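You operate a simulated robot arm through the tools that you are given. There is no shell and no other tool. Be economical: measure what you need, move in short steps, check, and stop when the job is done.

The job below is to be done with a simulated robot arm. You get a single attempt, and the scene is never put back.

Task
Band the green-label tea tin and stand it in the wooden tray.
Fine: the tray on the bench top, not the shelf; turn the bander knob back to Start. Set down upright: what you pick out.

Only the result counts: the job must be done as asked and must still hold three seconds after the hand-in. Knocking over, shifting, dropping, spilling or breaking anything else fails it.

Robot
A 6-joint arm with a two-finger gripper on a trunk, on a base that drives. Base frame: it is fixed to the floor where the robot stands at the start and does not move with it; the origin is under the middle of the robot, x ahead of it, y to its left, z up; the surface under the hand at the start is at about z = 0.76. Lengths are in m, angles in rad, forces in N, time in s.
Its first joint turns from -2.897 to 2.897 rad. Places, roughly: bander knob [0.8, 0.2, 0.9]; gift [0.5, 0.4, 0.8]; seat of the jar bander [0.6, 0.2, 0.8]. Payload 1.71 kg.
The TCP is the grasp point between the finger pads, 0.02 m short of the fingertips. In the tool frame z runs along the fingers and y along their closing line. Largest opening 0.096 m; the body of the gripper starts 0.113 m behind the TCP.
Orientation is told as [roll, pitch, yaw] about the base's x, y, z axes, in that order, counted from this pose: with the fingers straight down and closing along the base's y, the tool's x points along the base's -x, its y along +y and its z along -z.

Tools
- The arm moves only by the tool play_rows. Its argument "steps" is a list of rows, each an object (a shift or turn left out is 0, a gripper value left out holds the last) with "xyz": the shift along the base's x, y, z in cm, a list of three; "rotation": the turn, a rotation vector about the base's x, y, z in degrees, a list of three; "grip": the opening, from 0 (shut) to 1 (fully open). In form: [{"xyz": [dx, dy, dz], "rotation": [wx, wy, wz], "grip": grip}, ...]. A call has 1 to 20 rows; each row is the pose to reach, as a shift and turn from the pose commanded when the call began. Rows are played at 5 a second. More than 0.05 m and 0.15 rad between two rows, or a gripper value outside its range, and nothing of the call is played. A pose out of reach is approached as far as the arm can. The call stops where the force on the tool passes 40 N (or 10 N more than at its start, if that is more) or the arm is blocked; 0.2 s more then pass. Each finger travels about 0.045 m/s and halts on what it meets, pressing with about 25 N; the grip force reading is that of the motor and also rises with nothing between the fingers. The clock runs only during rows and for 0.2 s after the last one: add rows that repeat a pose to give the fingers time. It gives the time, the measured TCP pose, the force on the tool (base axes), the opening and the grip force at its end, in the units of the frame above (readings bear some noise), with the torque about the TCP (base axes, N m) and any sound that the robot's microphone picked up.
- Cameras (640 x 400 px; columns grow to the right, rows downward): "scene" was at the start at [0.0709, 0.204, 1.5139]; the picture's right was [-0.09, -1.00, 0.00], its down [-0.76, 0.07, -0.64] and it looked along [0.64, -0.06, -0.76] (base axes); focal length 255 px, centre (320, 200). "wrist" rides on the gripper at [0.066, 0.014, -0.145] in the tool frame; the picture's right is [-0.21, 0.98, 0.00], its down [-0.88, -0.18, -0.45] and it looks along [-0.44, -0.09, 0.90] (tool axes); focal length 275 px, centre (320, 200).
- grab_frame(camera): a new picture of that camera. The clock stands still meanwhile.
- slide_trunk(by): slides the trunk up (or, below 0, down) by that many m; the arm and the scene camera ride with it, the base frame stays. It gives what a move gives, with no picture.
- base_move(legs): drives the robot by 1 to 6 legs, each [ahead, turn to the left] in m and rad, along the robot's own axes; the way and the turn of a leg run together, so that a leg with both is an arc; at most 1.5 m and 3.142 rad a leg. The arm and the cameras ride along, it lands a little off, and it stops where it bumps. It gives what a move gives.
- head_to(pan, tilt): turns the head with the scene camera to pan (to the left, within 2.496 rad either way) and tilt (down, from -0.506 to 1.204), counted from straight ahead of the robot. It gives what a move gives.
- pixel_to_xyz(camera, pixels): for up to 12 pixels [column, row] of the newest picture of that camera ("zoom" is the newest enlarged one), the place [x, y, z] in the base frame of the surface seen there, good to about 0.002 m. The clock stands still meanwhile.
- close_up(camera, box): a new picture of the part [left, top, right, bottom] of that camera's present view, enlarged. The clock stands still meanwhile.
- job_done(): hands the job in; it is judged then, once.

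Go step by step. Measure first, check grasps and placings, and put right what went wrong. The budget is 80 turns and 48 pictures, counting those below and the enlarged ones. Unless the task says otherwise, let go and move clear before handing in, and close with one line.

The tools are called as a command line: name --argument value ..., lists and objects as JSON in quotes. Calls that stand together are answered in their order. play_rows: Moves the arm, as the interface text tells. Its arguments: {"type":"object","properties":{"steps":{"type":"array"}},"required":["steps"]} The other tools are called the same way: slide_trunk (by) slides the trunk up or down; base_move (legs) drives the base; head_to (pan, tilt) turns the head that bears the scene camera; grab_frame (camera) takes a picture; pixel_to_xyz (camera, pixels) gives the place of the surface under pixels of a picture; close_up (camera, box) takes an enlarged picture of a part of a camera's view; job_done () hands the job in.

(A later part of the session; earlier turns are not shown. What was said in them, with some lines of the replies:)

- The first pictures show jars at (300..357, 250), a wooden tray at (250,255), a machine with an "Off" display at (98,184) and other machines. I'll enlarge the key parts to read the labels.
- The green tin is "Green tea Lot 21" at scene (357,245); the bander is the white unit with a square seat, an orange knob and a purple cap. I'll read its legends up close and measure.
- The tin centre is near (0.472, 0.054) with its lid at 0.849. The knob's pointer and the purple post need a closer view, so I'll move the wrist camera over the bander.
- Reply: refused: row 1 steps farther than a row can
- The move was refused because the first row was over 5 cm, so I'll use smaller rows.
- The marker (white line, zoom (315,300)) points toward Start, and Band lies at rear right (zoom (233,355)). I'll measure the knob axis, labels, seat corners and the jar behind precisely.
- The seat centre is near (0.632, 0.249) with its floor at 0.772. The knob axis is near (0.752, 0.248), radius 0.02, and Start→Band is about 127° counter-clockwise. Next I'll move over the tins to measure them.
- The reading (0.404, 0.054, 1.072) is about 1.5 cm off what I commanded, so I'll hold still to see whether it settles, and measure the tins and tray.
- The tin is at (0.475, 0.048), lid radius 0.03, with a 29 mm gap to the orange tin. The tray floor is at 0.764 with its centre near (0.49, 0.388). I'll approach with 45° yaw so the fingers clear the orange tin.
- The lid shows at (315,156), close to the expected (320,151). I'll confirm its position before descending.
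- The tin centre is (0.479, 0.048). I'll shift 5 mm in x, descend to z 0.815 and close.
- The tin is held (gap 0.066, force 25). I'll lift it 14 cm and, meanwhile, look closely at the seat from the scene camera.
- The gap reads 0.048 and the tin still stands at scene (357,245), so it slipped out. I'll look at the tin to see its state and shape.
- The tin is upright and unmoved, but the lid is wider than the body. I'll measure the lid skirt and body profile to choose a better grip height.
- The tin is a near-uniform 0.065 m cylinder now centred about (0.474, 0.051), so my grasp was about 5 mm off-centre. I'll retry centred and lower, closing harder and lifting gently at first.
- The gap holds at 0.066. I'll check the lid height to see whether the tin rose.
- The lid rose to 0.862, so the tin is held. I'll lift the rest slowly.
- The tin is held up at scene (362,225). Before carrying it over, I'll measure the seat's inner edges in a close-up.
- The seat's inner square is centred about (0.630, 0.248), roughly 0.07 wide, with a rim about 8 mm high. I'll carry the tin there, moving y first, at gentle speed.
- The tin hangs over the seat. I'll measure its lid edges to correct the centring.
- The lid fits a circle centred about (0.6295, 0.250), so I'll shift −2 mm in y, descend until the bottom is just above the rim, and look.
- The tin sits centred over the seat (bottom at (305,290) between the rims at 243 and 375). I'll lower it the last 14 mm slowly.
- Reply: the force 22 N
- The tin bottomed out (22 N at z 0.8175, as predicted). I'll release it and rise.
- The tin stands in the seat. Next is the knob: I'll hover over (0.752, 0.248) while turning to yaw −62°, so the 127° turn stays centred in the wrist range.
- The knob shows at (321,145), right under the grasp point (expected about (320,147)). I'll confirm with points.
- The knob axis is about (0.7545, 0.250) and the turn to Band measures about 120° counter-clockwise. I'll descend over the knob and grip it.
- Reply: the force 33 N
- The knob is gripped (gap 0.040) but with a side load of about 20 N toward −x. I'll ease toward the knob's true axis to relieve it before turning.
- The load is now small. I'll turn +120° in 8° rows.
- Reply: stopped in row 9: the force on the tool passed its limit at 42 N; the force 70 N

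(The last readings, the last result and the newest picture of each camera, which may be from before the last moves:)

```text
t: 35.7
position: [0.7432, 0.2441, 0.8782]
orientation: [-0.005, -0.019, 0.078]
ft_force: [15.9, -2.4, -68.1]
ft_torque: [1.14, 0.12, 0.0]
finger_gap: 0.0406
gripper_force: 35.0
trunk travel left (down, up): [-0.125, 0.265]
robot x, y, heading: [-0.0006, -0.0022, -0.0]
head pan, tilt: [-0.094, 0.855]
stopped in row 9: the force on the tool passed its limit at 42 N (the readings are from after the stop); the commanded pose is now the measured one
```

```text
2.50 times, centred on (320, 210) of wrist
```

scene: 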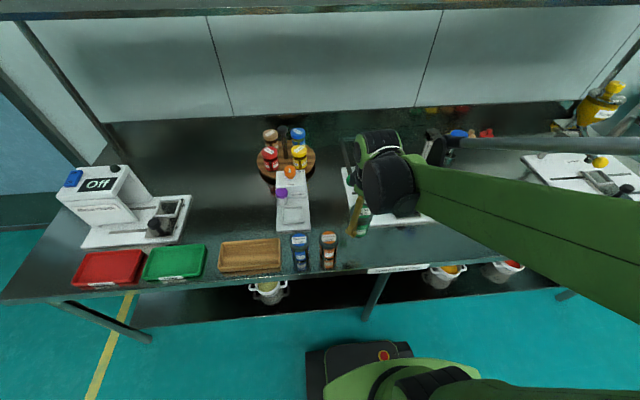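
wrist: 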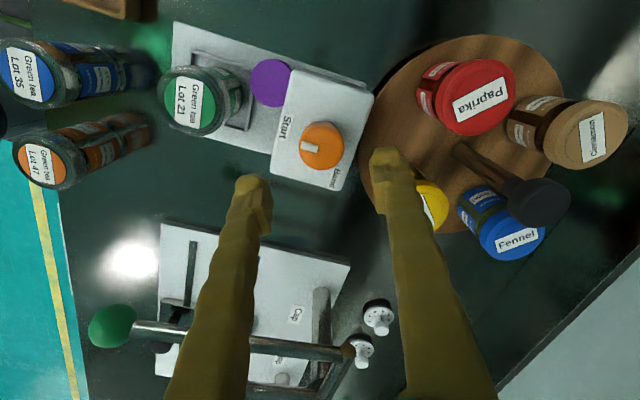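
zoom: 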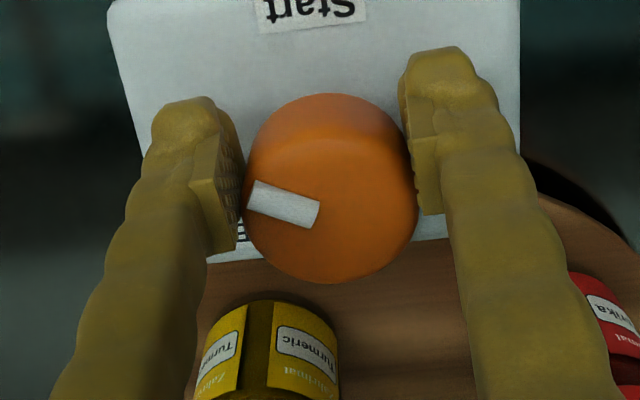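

The knob turned about 62° (marker now points −y, zoom (280,203)), but the tool drifted off-axis and the force limit stopped it. I'll let go, re-centre and regrip, continuing from here.

play_rows --steps '[{"grip": 0.65}, {"grip": 0.65}, {"grip": 0.65}]'

close_up --camera "wrist" --box '[240, 130, 400, 290]'

pixel_to_xyz --camera "zoom" --pixels '[[330, 205], [330, 275], [330, 140], [252, 200], [410, 200]]'

```text
t: 36.5
position: [0.7384, 0.2466, 0.8842]
orientation: [-0.002, -0.026, 0.082]
ft_force: [0.0, -0.4, -0.2]
ft_torque: [-0.04, 0.02, -0.01]
finger_gap: 0.0627
gripper_force: 0.0
trunk travel left (down, up): [-0.125, 0.265]
robot x, y, heading: [0.0009, -0.0029, 0.003]
head pan, tilt: [-0.094, 0.855]
```

```text
2.50 times, centred on (320, 210) of wrist
```

zoom: 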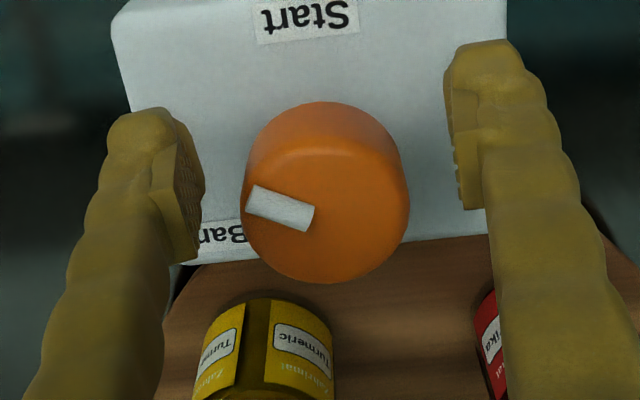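

```text
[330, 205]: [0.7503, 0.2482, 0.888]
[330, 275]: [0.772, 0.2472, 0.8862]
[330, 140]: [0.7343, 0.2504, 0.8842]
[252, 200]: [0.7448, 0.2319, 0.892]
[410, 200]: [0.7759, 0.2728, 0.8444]
```

The knob held its angle when released (marker still at zoom (280,207)), and the tool rests 1.5 cm off-axis. I'll re-centre using the measured pose and correct the slight pitch.

play_rows --steps '[{"xyz": [0.8, 0.2, -0.3], "rotation": [0, 0.8, 0]}, {"xyz": [1.5, 0.25, -0.9], "rotation": [0, 1.4, 0]}, {"xyz": [1.5, 0.25, -0.9], "rotation": [0, 1.4, 0]}]'

```text
t: 37.3
position: [0.7535, 0.2482, 0.8753]
orientation: [0.001, -0.003, 0.081]
ft_force: [-0.4, -0.1, -0.2]
ft_torque: [0.02, 0.01, -0.06]
finger_gap: 0.0622
gripper_force: 0.1
trunk travel left (down, up): [-0.125, 0.265]
robot x, y, heading: [0.0026, -0.0041, -0.002]
head pan, tilt: [-0.094, 0.855]
```

The tool is now centred and upright. I'll grip and turn 24° to see how the forces behave.

play_rows --steps '[{"grip": 0}, {"grip": 0}, {"grip": 0}, {"grip": 0}, {"grip": 0}]'

play_rows --steps '[{"rotation": [0, 0, 7]}, {"rotation": [0, 0, 14]}, {"rotation": [0, 0, 21]}, {"rotation": [0, 0, 28]}]'

```text
t: 38.3
position: [0.7496, 0.247, 0.8743]
orientation: [-0.006, -0.015, 0.075]
ft_force: [54.3, -13.5, -133.4]
ft_torque: [0.42, -0.01, -0.09]
finger_gap: 0.041
gripper_force: 34.9
trunk travel left (down, up): [-0.125, 0.265]
robot x, y, heading: [0.0029, 0.0004, -0.002]
head pan, tilt: [-0.094, 0.855]
stopped in row 4: the force on the tool passed its limit at 42 N (the readings are from after the stop); the commanded pose is now the measured one
```

```text
t: 38.6
position: [0.7159, 0.2435, 0.9084]
orientation: [-0.009, -0.047, 0.15]
ft_force: [-0.6, -0.1, 0.5]
ft_torque: [0.09, -0.06, 0.0]
finger_gap: 0.0
gripper_force: 28.9
trunk travel left (down, up): [-0.125, 0.265]
robot x, y, heading: [-0.001, 0.0012, -0.002]
head pan, tilt: [-0.094, 0.855]
stopped in row 1: the force on the tool passed its limit at 157 N (the readings are from after the stop); the commanded pose is now the measured one
```

Closing off-axis tripped the force stop, and the hand slipped off upward to (0.716, 0.244, 0.908) with the fingers shut. I'll rise clear, open, then check everything.

play_rows --steps '[{"xyz": [0, 0, 2]}, {"xyz": [0, 0, 4]}, {"xyz": [0, 0, 6], "grip": 0.6}, {"xyz": [0, 0, 6], "grip": 0.6}, {"xyz": [0, 0, 6], "grip": 0.6}]'

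grab_frame --camera "wrist"

```text
t: 39.8
position: [0.7295, 0.2428, 0.9551]
orientation: [-0.009, -0.035, 0.148]
ft_force: [0.2, -0.1, 0.5]
ft_torque: [0.02, -0.02, 0.03]
finger_gap: 0.0575
gripper_force: 0.1
trunk travel left (down, up): [-0.125, 0.265]
robot x, y, heading: [0.0041, -0.0011, 0.002]
head pan, tilt: [-0.094, 0.855]
```

```text
12 pictures are left
```

wrist: 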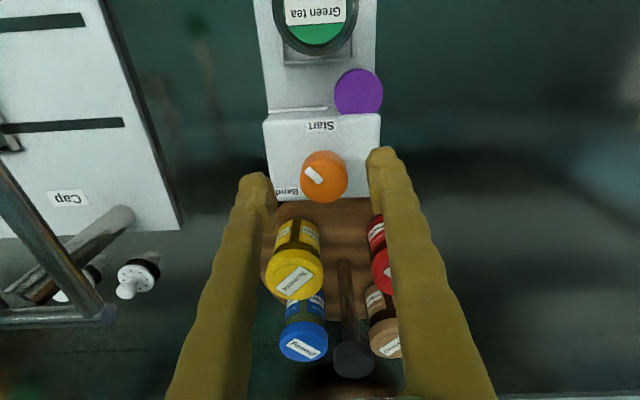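

The marker is now about 45° past Start (pixels (318,183)→(305,168)), with about 75–80° left to Band, and nothing else has moved. I'll re-yaw to about −30°, then level and centre by measurement.

play_rows --steps '[{"xyz": [0.6, 0.2, 0], "rotation": [0, 0, -7.7]}, {"xyz": [1.2, 0.4, 0], "rotation": [0, 0, -15.4]}, {"xyz": [1.8, 0.6, 0], "rotation": [0, 0, -23.1]}, {"xyz": [2.4, 0.6, 0], "rotation": [0, 0, -30.8]}, {"xyz": [2.4, 0.6, -1], "rotation": [0, 0, -38.5]}, {"xyz": [2.4, 0.6, -1], "rotation": [0, 0, -38.5]}]'

play_rows --steps '[{"rotation": [0.5, 2.0, 0]}, {"rotation": [0.5, 2.0, 0]}, {"rotation": [0.5, 2.0, 0]}]'

close_up --camera "wrist" --box '[240, 80, 400, 240]'

```text
t: 41.2
position: [0.7523, 0.2511, 0.9455]
orientation: [-0.008, -0.037, -0.526]
ft_force: [0.5, -0.2, 0.6]
ft_torque: [0.03, -0.03, 0.01]
finger_gap: 0.0575
gripper_force: 0.0
trunk travel left (down, up): [-0.125, 0.265]
robot x, y, heading: [0.0001, 0.0005, -0.001]
head pan, tilt: [-0.094, 0.855]
```

```text
t: 42.0
position: [0.752, 0.2494, 0.9449]
orientation: [-0.019, 0.0, -0.521]
ft_force: [0.5, -0.5, -0.1]
ft_torque: [-0.05, 0.0, -0.02]
finger_gap: 0.0576
gripper_force: 0.0
trunk travel left (down, up): [-0.125, 0.265]
robot x, y, heading: [-0.0037, -0.0, 0.001]
head pan, tilt: [-0.094, 0.855]
```

```text
2.50 times, centred on (320, 160) of wrist
```

zoom: 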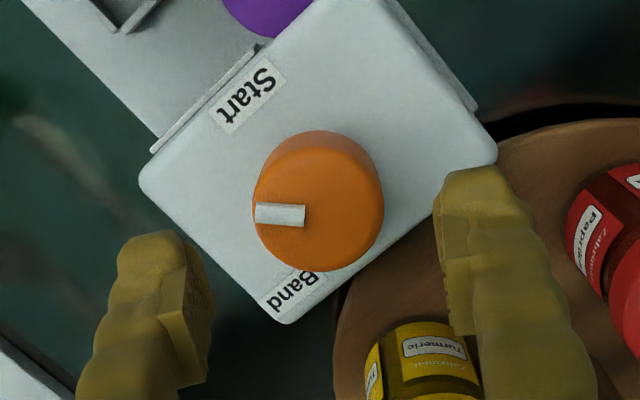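

The knob is centred between the fingers (zoom (320,210)). I'll fix the remaining 0.019 roll, descend to z 0.875, and close only to near-touch first.

play_rows --steps '[{"xyz": [0, 0, -2], "rotation": [0.95, -0.54, 0]}, {"xyz": [0, 0, -4], "rotation": [0.95, -0.54, 0]}, {"xyz": [0, 0, -6], "rotation": [0.95, -0.54, 0], "grip": 0.48}, {"xyz": [0, 0, -6.9], "rotation": [0.95, -0.54, 0]}, {"xyz": [0, 0, -6.9], "rotation": [0.95, -0.54, 0]}, {"xyz": [0, 0, -6.9], "rotation": [0.95, -0.54, 0]}]'

close_up --camera "wrist" --box '[260, 140, 380, 260]'

```text
t: 43.4
position: [0.7523, 0.2508, 0.8745]
orientation: [0.0, -0.001, -0.523]
ft_force: [-1.5, -1.2, -5.2]
ft_torque: [0.15, -0.01, 0.0]
finger_gap: 0.0473
gripper_force: 0.1
trunk travel left (down, up): [-0.125, 0.265]
robot x, y, heading: [0.002, 0.0005, 0.0]
head pan, tilt: [-0.094, 0.855]
```

```text
3.33 times, centred on (320, 200) of wrist
```

zoom: 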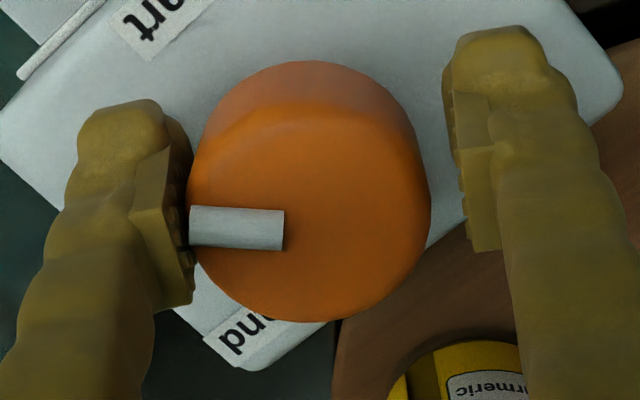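

The left finger already touches while the right has a gap of about 6 mm, so I'll shift 3.5 mm toward the left finger and then close.

play_rows --steps '[{"xyz": [-0.175, -0.3, 0]}, {"xyz": [-0.175, -0.3, 0]}]'

play_rows --steps '[{"grip": 0.43}, {"grip": 0.41}, {"grip": 0.41}, {"grip": 0.41}]'

```text
t: 44.0
position: [0.7492, 0.2475, 0.8756]
orientation: [0.0, -0.001, -0.523]
ft_force: [0.2, 0.3, -0.1]
ft_torque: [-0.04, -0.02, 0.01]
finger_gap: 0.046
gripper_force: 0.1
trunk travel left (down, up): [-0.125, 0.265]
robot x, y, heading: [-0.004, 0.0034, -0.002]
head pan, tilt: [-0.094, 0.855]
```

```text
t: 45.0
position: [0.7502, 0.2462, 0.8758]
orientation: [0.001, 0.001, -0.522]
ft_force: [1.5, 3.7, -5.6]
ft_torque: [0.0, 0.05, -0.01]
finger_gap: 0.0424
gripper_force: 2.1
trunk travel left (down, up): [-0.125, 0.265]
robot x, y, heading: [0.0035, -0.0005, -0.003]
head pan, tilt: [-0.094, 0.855]
```

Both pads touch with light, balanced forces. I'll close firmly now.

play_rows --steps '[{"xyz": [0.02, 0.03, -0.05], "grip": 0.3}, {"xyz": [0.02, 0.03, -0.1], "grip": 0.1}, {"xyz": [0.02, 0.03, -0.1], "grip": 0}, {"xyz": [0.02, 0.03, -0.1], "grip": 0}]'

```text
t: 46.0
position: [0.7494, 0.2478, 0.8732]
orientation: [-0.002, 0.0, -0.523]
ft_force: [-3.8, 0.2, -27.7]
ft_torque: [-0.01, 0.0, -0.04]
finger_gap: 0.0397
gripper_force: 35.2
trunk travel left (down, up): [-0.125, 0.265]
robot x, y, heading: [-0.0003, 0.0002, -0.002]
head pan, tilt: [-0.094, 0.855]
```

The sideways force is near zero and z is −28 N, so I'll lower 1.5 mm to relieve it and then turn 24°.

play_rows --steps '[{"xyz": [0.02, 0, -0.1]}, {"xyz": [0.02, 0, -0.15]}, {"xyz": [0.02, 0, -0.15], "rotation": [0, 0, 6]}, {"xyz": [0.02, 0, -0.15], "rotation": [0, 0, 12]}, {"xyz": [0.02, 0, -0.15], "rotation": [0, 0, 18]}, {"xyz": [0.02, 0, -0.15], "rotation": [0, 0, 24]}]'

```text
t: 47.4
position: [0.7505, 0.2465, 0.8731]
orientation: [-0.001, -0.001, -0.105]
ft_force: [-7.8, -16.8, -11.4]
ft_torque: [-0.06, -0.05, -0.08]
finger_gap: 0.0393
gripper_force: 34.7
trunk travel left (down, up): [-0.125, 0.265]
robot x, y, heading: [0.0006, -0.0034, 0.002]
head pan, tilt: [-0.094, 0.855]
```

The turn works. I'll relieve the −y load with a 1 mm shift and turn another 24°.

play_rows --steps '[{"xyz": [-0.04, -0.1, -0.06]}, {"xyz": [-0.04, -0.1, -0.06], "rotation": [0, 0, 6]}, {"xyz": [-0.04, -0.1, -0.06], "rotation": [0, 0, 12]}, {"xyz": [-0.04, -0.1, -0.06], "rotation": [0, 0, 18]}, {"xyz": [-0.04, -0.1, -0.06], "rotation": [0, 0, 24]}]'

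```text
t: 48.6
position: [0.7506, 0.2451, 0.872]
orientation: [0.003, 0.001, 0.315]
ft_force: [3.4, -24.4, 0.0]
ft_torque: [-0.01, -0.05, -0.11]
finger_gap: 0.0392
gripper_force: 34.9
trunk travel left (down, up): [-0.125, 0.265]
robot x, y, heading: [0.0009, -0.0047, 0.001]
head pan, tilt: [-0.094, 0.855]
```

y again reads −24 N, so I'll shift −1.4 mm and turn another 24°.

play_rows --steps '[{"xyz": [0.02, -0.14, 0]}, {"xyz": [0.02, -0.14, 0], "rotation": [0, 0, 6]}, {"xyz": [0.02, -0.14, 0], "rotation": [0, 0, 12]}, {"xyz": [0.02, -0.14, 0], "rotation": [0, 0, 18]}, {"xyz": [0.02, -0.14, 0], "rotation": [0, 0, 24]}]'

close_up --camera "wrist" --box '[230, 110, 410, 290]'

```text
t: 49.8
position: [0.7509, 0.2433, 0.8721]
orientation: [0.001, 0.001, 0.733]
ft_force: [19.9, -27.2, 5.9]
ft_torque: [-0.1, 0.15, -0.09]
finger_gap: 0.0393
gripper_force: 34.9
trunk travel left (down, up): [-0.125, 0.265]
robot x, y, heading: [-0.0001, 0.0002, -0.002]
head pan, tilt: [-0.094, 0.855]
```

```text
2.22 times, centred on (320, 200) of wrist
```

zoom: 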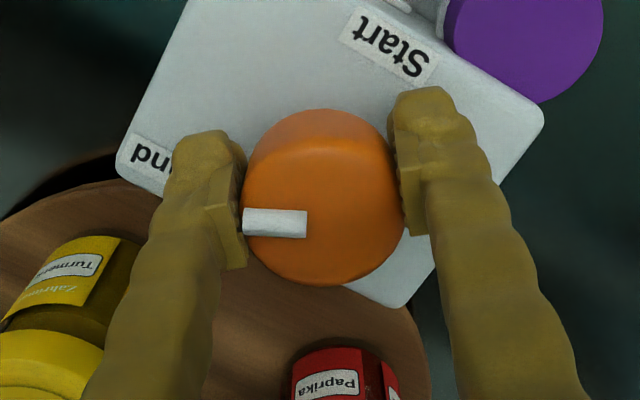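

The marker is near 300° and Band lies around 306–312°. The side load shows I'm gripping 4 mm off the axis along the pads, so I'll relieve it and turn the last 10°.

play_rows --steps '[{"xyz": [0.1, -0.13, 0.03]}, {"xyz": [0.13, -0.16, 0.03], "rotation": [0, 0, 5]}, {"xyz": [0.16, -0.19, 0.03], "rotation": [0, 0, 10]}, {"xyz": [0.16, -0.19, 0.03], "rotation": [0, 0, 10]}]'

```text
t: 50.8
position: [0.7513, 0.2438, 0.8715]
orientation: [0.004, -0.002, 0.91]
ft_force: [6.8, -15.7, -6.8]
ft_torque: [0.3, -0.01, -0.54]
finger_gap: 0.0393
gripper_force: 35.4
trunk travel left (down, up): [-0.125, 0.265]
robot x, y, heading: [-0.0038, 0.0015, 0.0]
head pan, tilt: [-0.094, 0.855]
```

The torque about z rose to −0.54, which suggests the Band stop. I'll push a few degrees more to confirm.

play_rows --steps '[{"xyz": [0, -0.05, 0], "rotation": [0, 0, 3]}, {"xyz": [0, -0.05, 0], "rotation": [0, 0, 5]}, {"xyz": [0, -0.05, 0], "rotation": [0, 0, 5]}, {"xyz": [0, -0.05, 0], "rotation": [0, 0, 5]}]'

close_up --camera "scene" --box '[250, 150, 340, 240]'

```text
t: 51.8
position: [0.7521, 0.2438, 0.8724]
orientation: [0.004, 0.0, 0.997]
ft_force: [5.6, -6.8, -11.6]
ft_torque: [0.25, -0.01, -0.47]
finger_gap: 0.0388
gripper_force: 34.9
trunk travel left (down, up): [-0.125, 0.265]
robot x, y, heading: [-0.0005, -0.0002, -0.003]
head pan, tilt: [-0.094, 0.855]
```

```text
4.44 times, centred on (295, 195) of scene
```

zoom: 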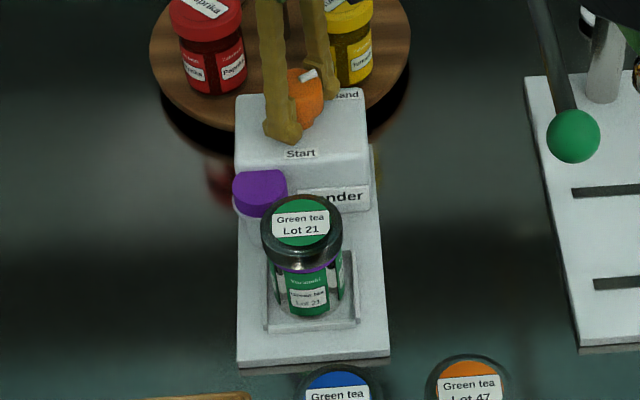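

A purple band now shows around the tin below the lid (zoom (300,265)), and the torque stays at the stop level, so the tin is banded. I'll turn the knob back toward Start, following the true axis.

play_rows --steps '[{"xyz": [-0.03, 0.02, -0.05], "rotation": [0, 0, -6]}, {"xyz": [-0.06, 0.05, -0.05], "rotation": [0, 0, -12]}, {"xyz": [-0.09, 0.08, -0.05], "rotation": [0, 0, -18]}, {"xyz": [-0.11, 0.11, -0.05], "rotation": [0, 0, -24]}, {"xyz": [-0.13, 0.15, -0.05], "rotation": [0, 0, -30]}, {"xyz": [-0.15, 0.19, -0.05], "rotation": [0, 0, -36]}]'

```text
t: 53.2
position: [0.7499, 0.2448, 0.8729]
orientation: [0.002, -0.001, 0.364]
ft_force: [10.9, -6.3, -4.3]
ft_torque: [0.06, 0.37, -0.06]
finger_gap: 0.0388
gripper_force: 35.2
trunk travel left (down, up): [-0.125, 0.265]
robot x, y, heading: [0.0022, -0.0028, -0.0]
head pan, tilt: [-0.094, 0.855]
```

The forces stay low, so I'll continue another 42°.

play_rows --steps '[{"xyz": [0.04, 0.02, 0], "rotation": [0, 0, -6]}, {"xyz": [0.04, 0.05, 0], "rotation": [0, 0, -12]}, {"xyz": [0.04, 0.09, 0], "rotation": [0, 0, -18]}, {"xyz": [0.04, 0.13, 0], "rotation": [0, 0, -24]}, {"xyz": [0.04, 0.17, 0], "rotation": [0, 0, -30]}, {"xyz": [0.04, 0.21, 0], "rotation": [0, 0, -36]}, {"xyz": [0.05, 0.25, 0], "rotation": [0, 0, -42]}]'

```text
t: 54.8
position: [0.7507, 0.2472, 0.872]
orientation: [0.001, 0.0, -0.369]
ft_force: [8.6, -1.9, 6.6]
ft_torque: [0.21, 0.36, 0.04]
finger_gap: 0.0391
gripper_force: 34.7
trunk travel left (down, up): [-0.125, 0.265]
robot x, y, heading: [0.0011, 0.0003, 0.004]
head pan, tilt: [-0.094, 0.855]
```

I'm now at yaw −21°, and I'll continue another 42°.

play_rows --steps '[{"xyz": [0.06, 0.04, 0], "rotation": [0, 0, -6]}, {"xyz": [0.08, 0.07, 0], "rotation": [0, 0, -12]}, {"xyz": [0.1, 0.1, 0], "rotation": [0, 0, -18]}, {"xyz": [0.13, 0.13, 0], "rotation": [0, 0, -24]}, {"xyz": [0.16, 0.15, 0], "rotation": [0, 0, -30]}, {"xyz": [0.19, 0.18, 0], "rotation": [0, 0, -36]}, {"xyz": [0.22, 0.2, 0], "rotation": [0, 0, -42]}]'

close_up --camera "wrist" --box '[230, 90, 410, 270]'

```text
t: 56.4
position: [0.7528, 0.2501, 0.873]
orientation: [-0.001, 0.0, -1.099]
ft_force: [-1.6, 0.8, 1.9]
ft_torque: [0.35, -0.02, -0.03]
finger_gap: 0.0393
gripper_force: 35.4
trunk travel left (down, up): [-0.125, 0.265]
robot x, y, heading: [-0.0004, -0.0036, -0.0]
head pan, tilt: [-0.094, 0.855]
```

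```text
2.22 times, centred on (320, 180) of wrist
```

zoom: 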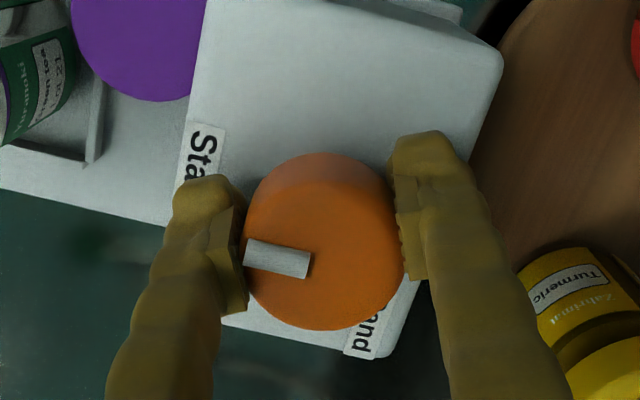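

The marker is within about 2–3° of its original direction. I'll turn 8° more, feeling for the Start stop.

play_rows --steps '[{"xyz": [0.02, 0.01, 0], "rotation": [0, 0, -4]}, {"xyz": [0.04, 0.02, 0], "rotation": [0, 0, -8]}, {"xyz": [0.04, 0.02, 0], "rotation": [0, 0, -8]}]'

```text
t: 57.2
position: [0.7528, 0.2495, 0.8734]
orientation: [0.0, -0.001, -1.241]
ft_force: [-10.5, -8.4, -9.4]
ft_torque: [-0.04, -0.14, 0.6]
finger_gap: 0.0395
gripper_force: 35.0
trunk travel left (down, up): [-0.125, 0.265]
robot x, y, heading: [-0.002, -0.0014, 0.001]
head pan, tilt: [-0.094, 0.855]
```

The torque of +0.6 means the Start stop is reached. I'll release and rise.

play_rows --steps '[{"grip": 0.3}, {"grip": 0.6}, {"grip": 0.65}, {"grip": 0.65}, {"xyz": [0, 0, 2.5]}, {"xyz": [0, 0, 5.5]}, {"xyz": [0, 0, 8.5]}, {"xyz": [0, 0, 11]}, {"xyz": [0, 0, 11]}]'

close_up --camera "scene" --box '[255, 150, 335, 240]'

```text
t: 59.2
position: [0.7539, 0.2496, 0.9825]
orientation: [0.001, -0.002, -1.24]
ft_force: [-0.3, 0.7, 0.0]
ft_torque: [0.03, -0.03, -0.03]
finger_gap: 0.0624
gripper_force: 0.0
trunk travel left (down, up): [-0.125, 0.265]
robot x, y, heading: [-0.003, -0.0012, 0.007]
head pan, tilt: [-0.094, 0.855]
```

```text
4.44 times, centred on (295, 195) of scene
```

zoom: 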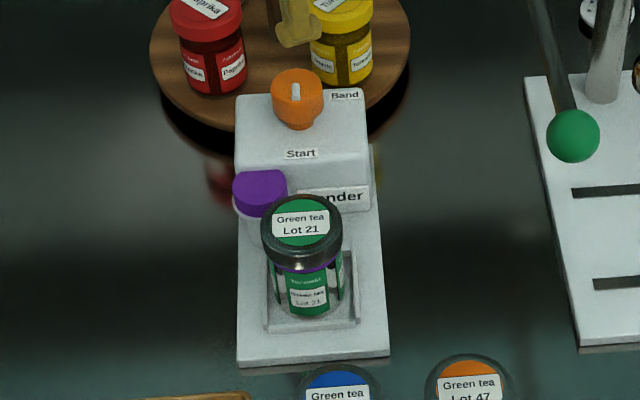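

The knob points to Start and the band is on the tin. I'll return over the tin with yaw 45° and the fingers open.

play_rows --steps '[{"xyz": [-0.8, 0, 0], "rotation": [0, 0, 7.75]}, {"xyz": [-1.7, 0, 0], "rotation": [0, 0, 15.5]}, {"xyz": [-2.5, 0, 0], "rotation": [0, 0, 23.2]}, {"xyz": [-3.3, 0, 0], "rotation": [0, 0, 31]}, {"xyz": [-4.2, 0, 0], "rotation": [0, 0, 38.7]}, {"xyz": [-5, 0, 0], "rotation": [0, 0, 46.4]}, {"xyz": [-5.8, 0, 0], "rotation": [0, 0, 54.1]}, {"xyz": [-6.7, 0, 0], "rotation": [0, 0, 61.8]}, {"xyz": [-7.5, 0, 0], "rotation": [0, 0, 69.5]}, {"xyz": [-8.3, -0.1, 0], "rotation": [0, 0, 77.2]}, {"xyz": [-9.2, -0.1, 0], "rotation": [0, 0, 84.9]}, {"xyz": [-10, -0.1, 0], "rotation": [0, 0, 92.6]}, {"xyz": [-11, -0.2, 0], "rotation": [0, 0, 100.3]}, {"xyz": [-12, -0.2, 0], "rotation": [0, 0, 108], "grip": 0.9}, {"xyz": [-12.5, -0.2, 0], "rotation": [0, 0, 116], "grip": 0.9}, {"xyz": [-12.5, -0.2, 0], "rotation": [0, 0, 116]}]'

grab_frame --camera "wrist"

```text
t: 62.6
position: [0.6278, 0.2471, 0.9827]
orientation: [0.001, -0.001, 0.785]
ft_force: [0.0, 0.6, -0.3]
ft_torque: [0.03, -0.02, 0.03]
finger_gap: 0.0865
gripper_force: 0.1
trunk travel left (down, up): [-0.125, 0.265]
robot x, y, heading: [0.0004, 0.0011, 0.0]
head pan, tilt: [-0.094, 0.855]
```

```text
5 pictures are left
```

wrist: 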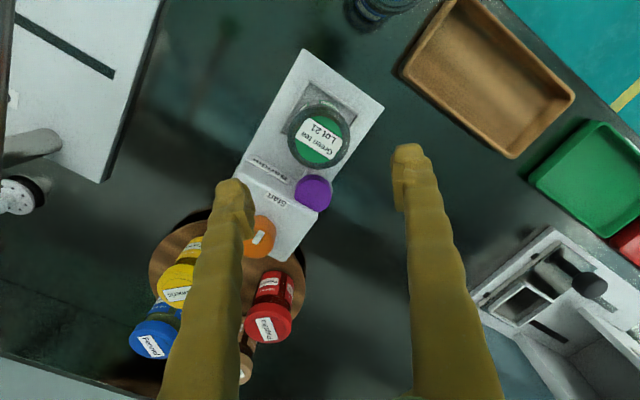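

The tin's lid is at (319,135), about 4 px from the expected spot. I'll measure the lid edges and the tray interior.

pixel_to_xyz --camera "wrist" --pixels '[[319, 135], [292, 132], [347, 138], [325, 107], [314, 163], [297, 115], [342, 155], [440, 12], [562, 95], [512, 150], [415, 75], [490, 80]]'

```text
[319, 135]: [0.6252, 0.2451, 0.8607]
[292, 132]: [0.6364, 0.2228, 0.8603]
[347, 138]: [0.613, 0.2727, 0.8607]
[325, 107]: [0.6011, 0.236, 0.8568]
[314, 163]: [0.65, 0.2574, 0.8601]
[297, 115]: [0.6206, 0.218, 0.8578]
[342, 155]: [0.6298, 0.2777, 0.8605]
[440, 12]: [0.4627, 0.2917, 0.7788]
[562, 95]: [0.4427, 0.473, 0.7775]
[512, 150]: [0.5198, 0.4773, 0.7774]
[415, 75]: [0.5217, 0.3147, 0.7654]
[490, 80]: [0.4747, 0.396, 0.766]
```

The lid centre is (0.625, 0.2475). I'll shift −2.5 mm in x, descend to z 0.812 (below the band), and close.

play_rows --steps '[{"xyz": [-0.25, 0, -3]}, {"xyz": [-0.25, 0, -6]}, {"xyz": [-0.25, 0, -9]}, {"xyz": [-0.25, 0, -12]}, {"xyz": [-0.25, 0, -14.5]}, {"xyz": [-0.25, 0, -16.2]}, {"xyz": [-0.25, 0, -17]}, {"xyz": [-0.25, 0, -17]}]'

play_rows --steps '[{"grip": 0.75}, {"grip": 0.7}, {"grip": 0.65}, {"grip": 0.4}, {"grip": 0}, {"grip": 0}, {"grip": 0}]'

```text
t: 64.4
position: [0.6259, 0.2473, 0.8116]
orientation: [0.002, -0.002, 0.786]
ft_force: [0.8, -0.6, -0.1]
ft_torque: [0.01, 0.0, 0.02]
finger_gap: 0.0868
gripper_force: 0.0
trunk travel left (down, up): [-0.125, 0.265]
robot x, y, heading: [0.0014, 0.0004, 0.005]
head pan, tilt: [-0.094, 0.855]
```

```text
t: 66.0
position: [0.6258, 0.2471, 0.8119]
orientation: [0.002, 0.0, 0.786]
ft_force: [0.1, 0.0, 0.8]
ft_torque: [0.02, 0.0, -0.03]
finger_gap: 0.0663
gripper_force: 25.0
trunk travel left (down, up): [-0.125, 0.265]
robot x, y, heading: [0.0016, -0.0002, -0.005]
head pan, tilt: [-0.094, 0.855]
```

The tin is gripped cleanly. I'll lift it slowly by 12 cm.

play_rows --steps '[{"xyz": [0, 0, 0.3]}, {"xyz": [0, 0, 0.7]}, {"xyz": [0, 0, 1.2]}, {"xyz": [0, 0, 2]}, {"xyz": [0, 0, 2.9]}, {"xyz": [0, 0, 3.8]}, {"xyz": [0, 0, 4.7]}, {"xyz": [0, 0, 5.6]}, {"xyz": [0, 0, 6.5]}, {"xyz": [0, 0, 7.4]}, {"xyz": [0, 0, 8.3]}, {"xyz": [0, 0, 9.2]}, {"xyz": [0, 0, 10.1]}, {"xyz": [0, 0, 11]}, {"xyz": [0, 0, 11.7]}, {"xyz": [0, 0, 12]}]'

```text
t: 69.4
position: [0.6258, 0.248, 0.9321]
orientation: [0.0, 0.0, 0.785]
ft_force: [0.0, -0.1, -1.0]
ft_torque: [0.04, -0.01, 0.0]
finger_gap: 0.0665
gripper_force: 25.1
trunk travel left (down, up): [-0.125, 0.265]
robot x, y, heading: [0.0023, 0.0013, -0.005]
head pan, tilt: [-0.094, 0.855]
```

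The tin is held. I'll carry it to over the tray centre (0.485, 0.388), turning back to yaw 0 so the fingers open along the tray's length.

play_rows --steps '[{"xyz": [-0.3, 0.3, 0.3], "rotation": [0, 0, -2]}, {"xyz": [-1, 1, 0.6], "rotation": [0, 0, -5]}, {"xyz": [-2, 2, 1], "rotation": [0, 0, -8]}, {"xyz": [-3, 3, 1], "rotation": [0, 0, -11]}, {"xyz": [-4, 4, 1], "rotation": [0, 0, -14]}, {"xyz": [-5, 5, 1], "rotation": [0, 0, -17]}, {"xyz": [-6, 6, 1], "rotation": [0, 0, -20]}, {"xyz": [-7, 7, 1], "rotation": [0, 0, -23]}, {"xyz": [-8, 8, 1], "rotation": [0, 0, -26]}, {"xyz": [-9, 9, 1], "rotation": [0, 0, -29]}, {"xyz": [-10, 10, 1], "rotation": [0, 0, -32]}, {"xyz": [-11, 11, 1], "rotation": [0, 0, -35]}, {"xyz": [-12, 12, 1], "rotation": [0, 0, -38]}, {"xyz": [-13, 13, 1], "rotation": [0, 0, -41]}, {"xyz": [-13.7, 13.7, 1], "rotation": [0, 0, -43.5]}, {"xyz": [-14.1, 14, 1], "rotation": [0, 0, -45]}, {"xyz": [-14.1, 14, 1], "rotation": [0, 0, -45]}]'

close_up --camera "scene" --box '[200, 180, 320, 290]'

```text
t: 73.0
position: [0.4853, 0.387, 0.9434]
orientation: [0.002, 0.0, -0.001]
ft_force: [-0.4, 0.4, -0.9]
ft_torque: [0.01, 0.0, -0.01]
finger_gap: 0.0666
gripper_force: 25.2
trunk travel left (down, up): [-0.125, 0.265]
robot x, y, heading: [0.001, 0.0028, 0.001]
head pan, tilt: [-0.094, 0.855]
```

```text
3.64 times, centred on (260, 235) of scene
```

zoom: 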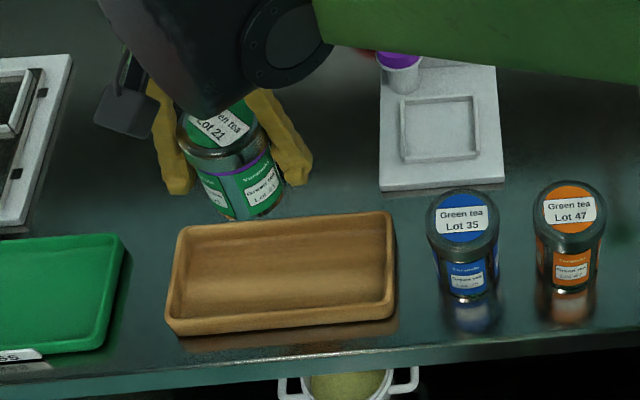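

The tin hangs over the tray with its band visible. I'll verify the tray interior limits.

pixel_to_xyz --camera "zoom" --pixels '[[190, 242], [380, 225], [385, 295], [180, 312], [285, 312], [285, 235], [285, 270], [280, 318]]'

```text
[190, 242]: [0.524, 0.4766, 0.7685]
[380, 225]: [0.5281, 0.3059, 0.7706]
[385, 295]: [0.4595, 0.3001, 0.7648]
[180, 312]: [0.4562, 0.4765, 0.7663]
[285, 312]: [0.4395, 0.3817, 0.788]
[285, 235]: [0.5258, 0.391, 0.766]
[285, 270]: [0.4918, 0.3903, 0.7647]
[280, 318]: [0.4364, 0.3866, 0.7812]
```

The interior spans x 0.445–0.526 and y 0.30–0.477, so the tin is centred. I'll descend, slowing at the end.

play_rows --steps '[{"xyz": [0, 0, -0.7]}, {"xyz": [0, 0, -2]}, {"xyz": [0, 0, -3.5]}, {"xyz": [0, 0, -5]}, {"xyz": [0, 0, -6.5]}, {"xyz": [0, 0, -8]}, {"xyz": [0, 0, -9.5]}, {"xyz": [0, 0, -11]}, {"xyz": [0, 0, -12.2]}, {"xyz": [0, 0, -13]}, {"xyz": [0, 0, -13.3]}, {"xyz": [0, 0, -13.5]}, {"xyz": [0, 0, -13.7]}, {"xyz": [0, 0, -13.8]}, {"xyz": [0, 0, -13.8]}]'

```text
t: 76.2
position: [0.4866, 0.387, 0.806]
orientation: [0.002, -0.002, -0.001]
ft_force: [4.0, -0.1, 23.4]
ft_torque: [-0.08, -0.14, 0.03]
finger_gap: 0.0664
gripper_force: 24.4
trunk travel left (down, up): [-0.125, 0.265]
robot x, y, heading: [-0.0019, -0.0003, 0.004]
head pan, tilt: [-0.094, 0.855]
```

The tin touches down (23 N at z 0.806, as predicted). I'll release gently and rise.

play_rows --steps '[{"xyz": [0, 0, 0.1]}, {"xyz": [0, 0, 0.1], "grip": 0.75}, {"xyz": [0, 0, 0.1], "grip": 0.9}, {"xyz": [0, 0, 0.1], "grip": 0.9}, {"xyz": [0, 0, 0.1], "grip": 0.9}, {"xyz": [0, 0, 2]}, {"xyz": [0, 0, 5]}, {"xyz": [0, 0, 8]}, {"xyz": [0, 0, 11]}, {"xyz": [0, 0, 14]}, {"xyz": [0, 0, 18]}, {"xyz": [0, 0, 21]}, {"xyz": [0, 0, 21]}]'

grab_frame --camera "scene"

close_up --camera "scene" --box '[200, 150, 340, 290]'

```text
t: 79.0
position: [0.4858, 0.3868, 1.0151]
orientation: [-0.001, 0.0, 0.001]
ft_force: [-0.7, -0.2, 0.7]
ft_torque: [-0.02, -0.01, 0.0]
finger_gap: 0.0865
gripper_force: 0.1
trunk travel left (down, up): [-0.125, 0.265]
robot x, y, heading: [-0.0016, 0.001, -0.002]
head pan, tilt: [-0.094, 0.855]
```

```text
3 pictures are left
```

scene: 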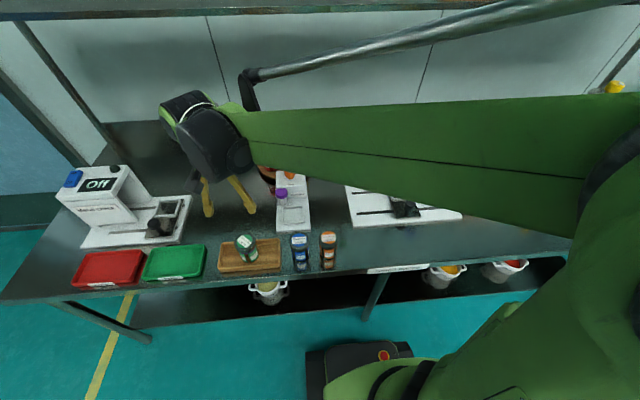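

```text
2.86 times, centred on (270, 220) of scene
```

zoom: 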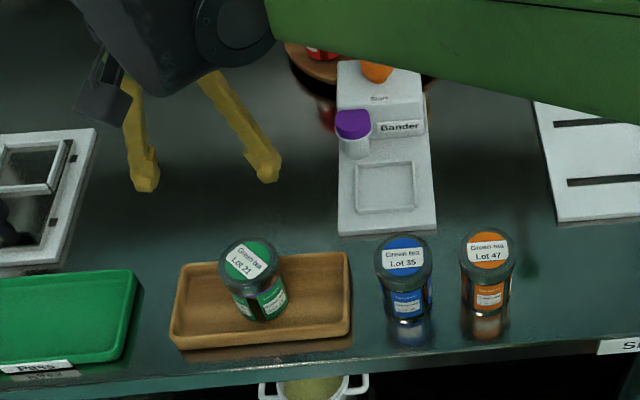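

The tin stands in the tray. Its lean in view is probably perspective, so I'll check that the lid is level.

pixel_to_xyz --camera "zoom" --pixels '[[224, 262], [272, 258], [248, 242], [250, 281], [248, 262], [262, 318]]'

```text
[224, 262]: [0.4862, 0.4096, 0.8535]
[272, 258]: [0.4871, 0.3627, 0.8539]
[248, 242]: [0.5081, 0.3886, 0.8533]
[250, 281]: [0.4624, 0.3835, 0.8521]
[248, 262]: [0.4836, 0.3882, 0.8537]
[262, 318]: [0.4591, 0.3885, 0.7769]
```

The lid is level at about 0.853, the banded tin stands upright in the bench tray, the knob is at Start and the hand is clear. I'm handing in.

job_done

```text
The job is handed in.
```

The green-label tea tin (Lot 21) is banded and standing upright in the wooden tray on the bench top, and the bander knob is back at Start.
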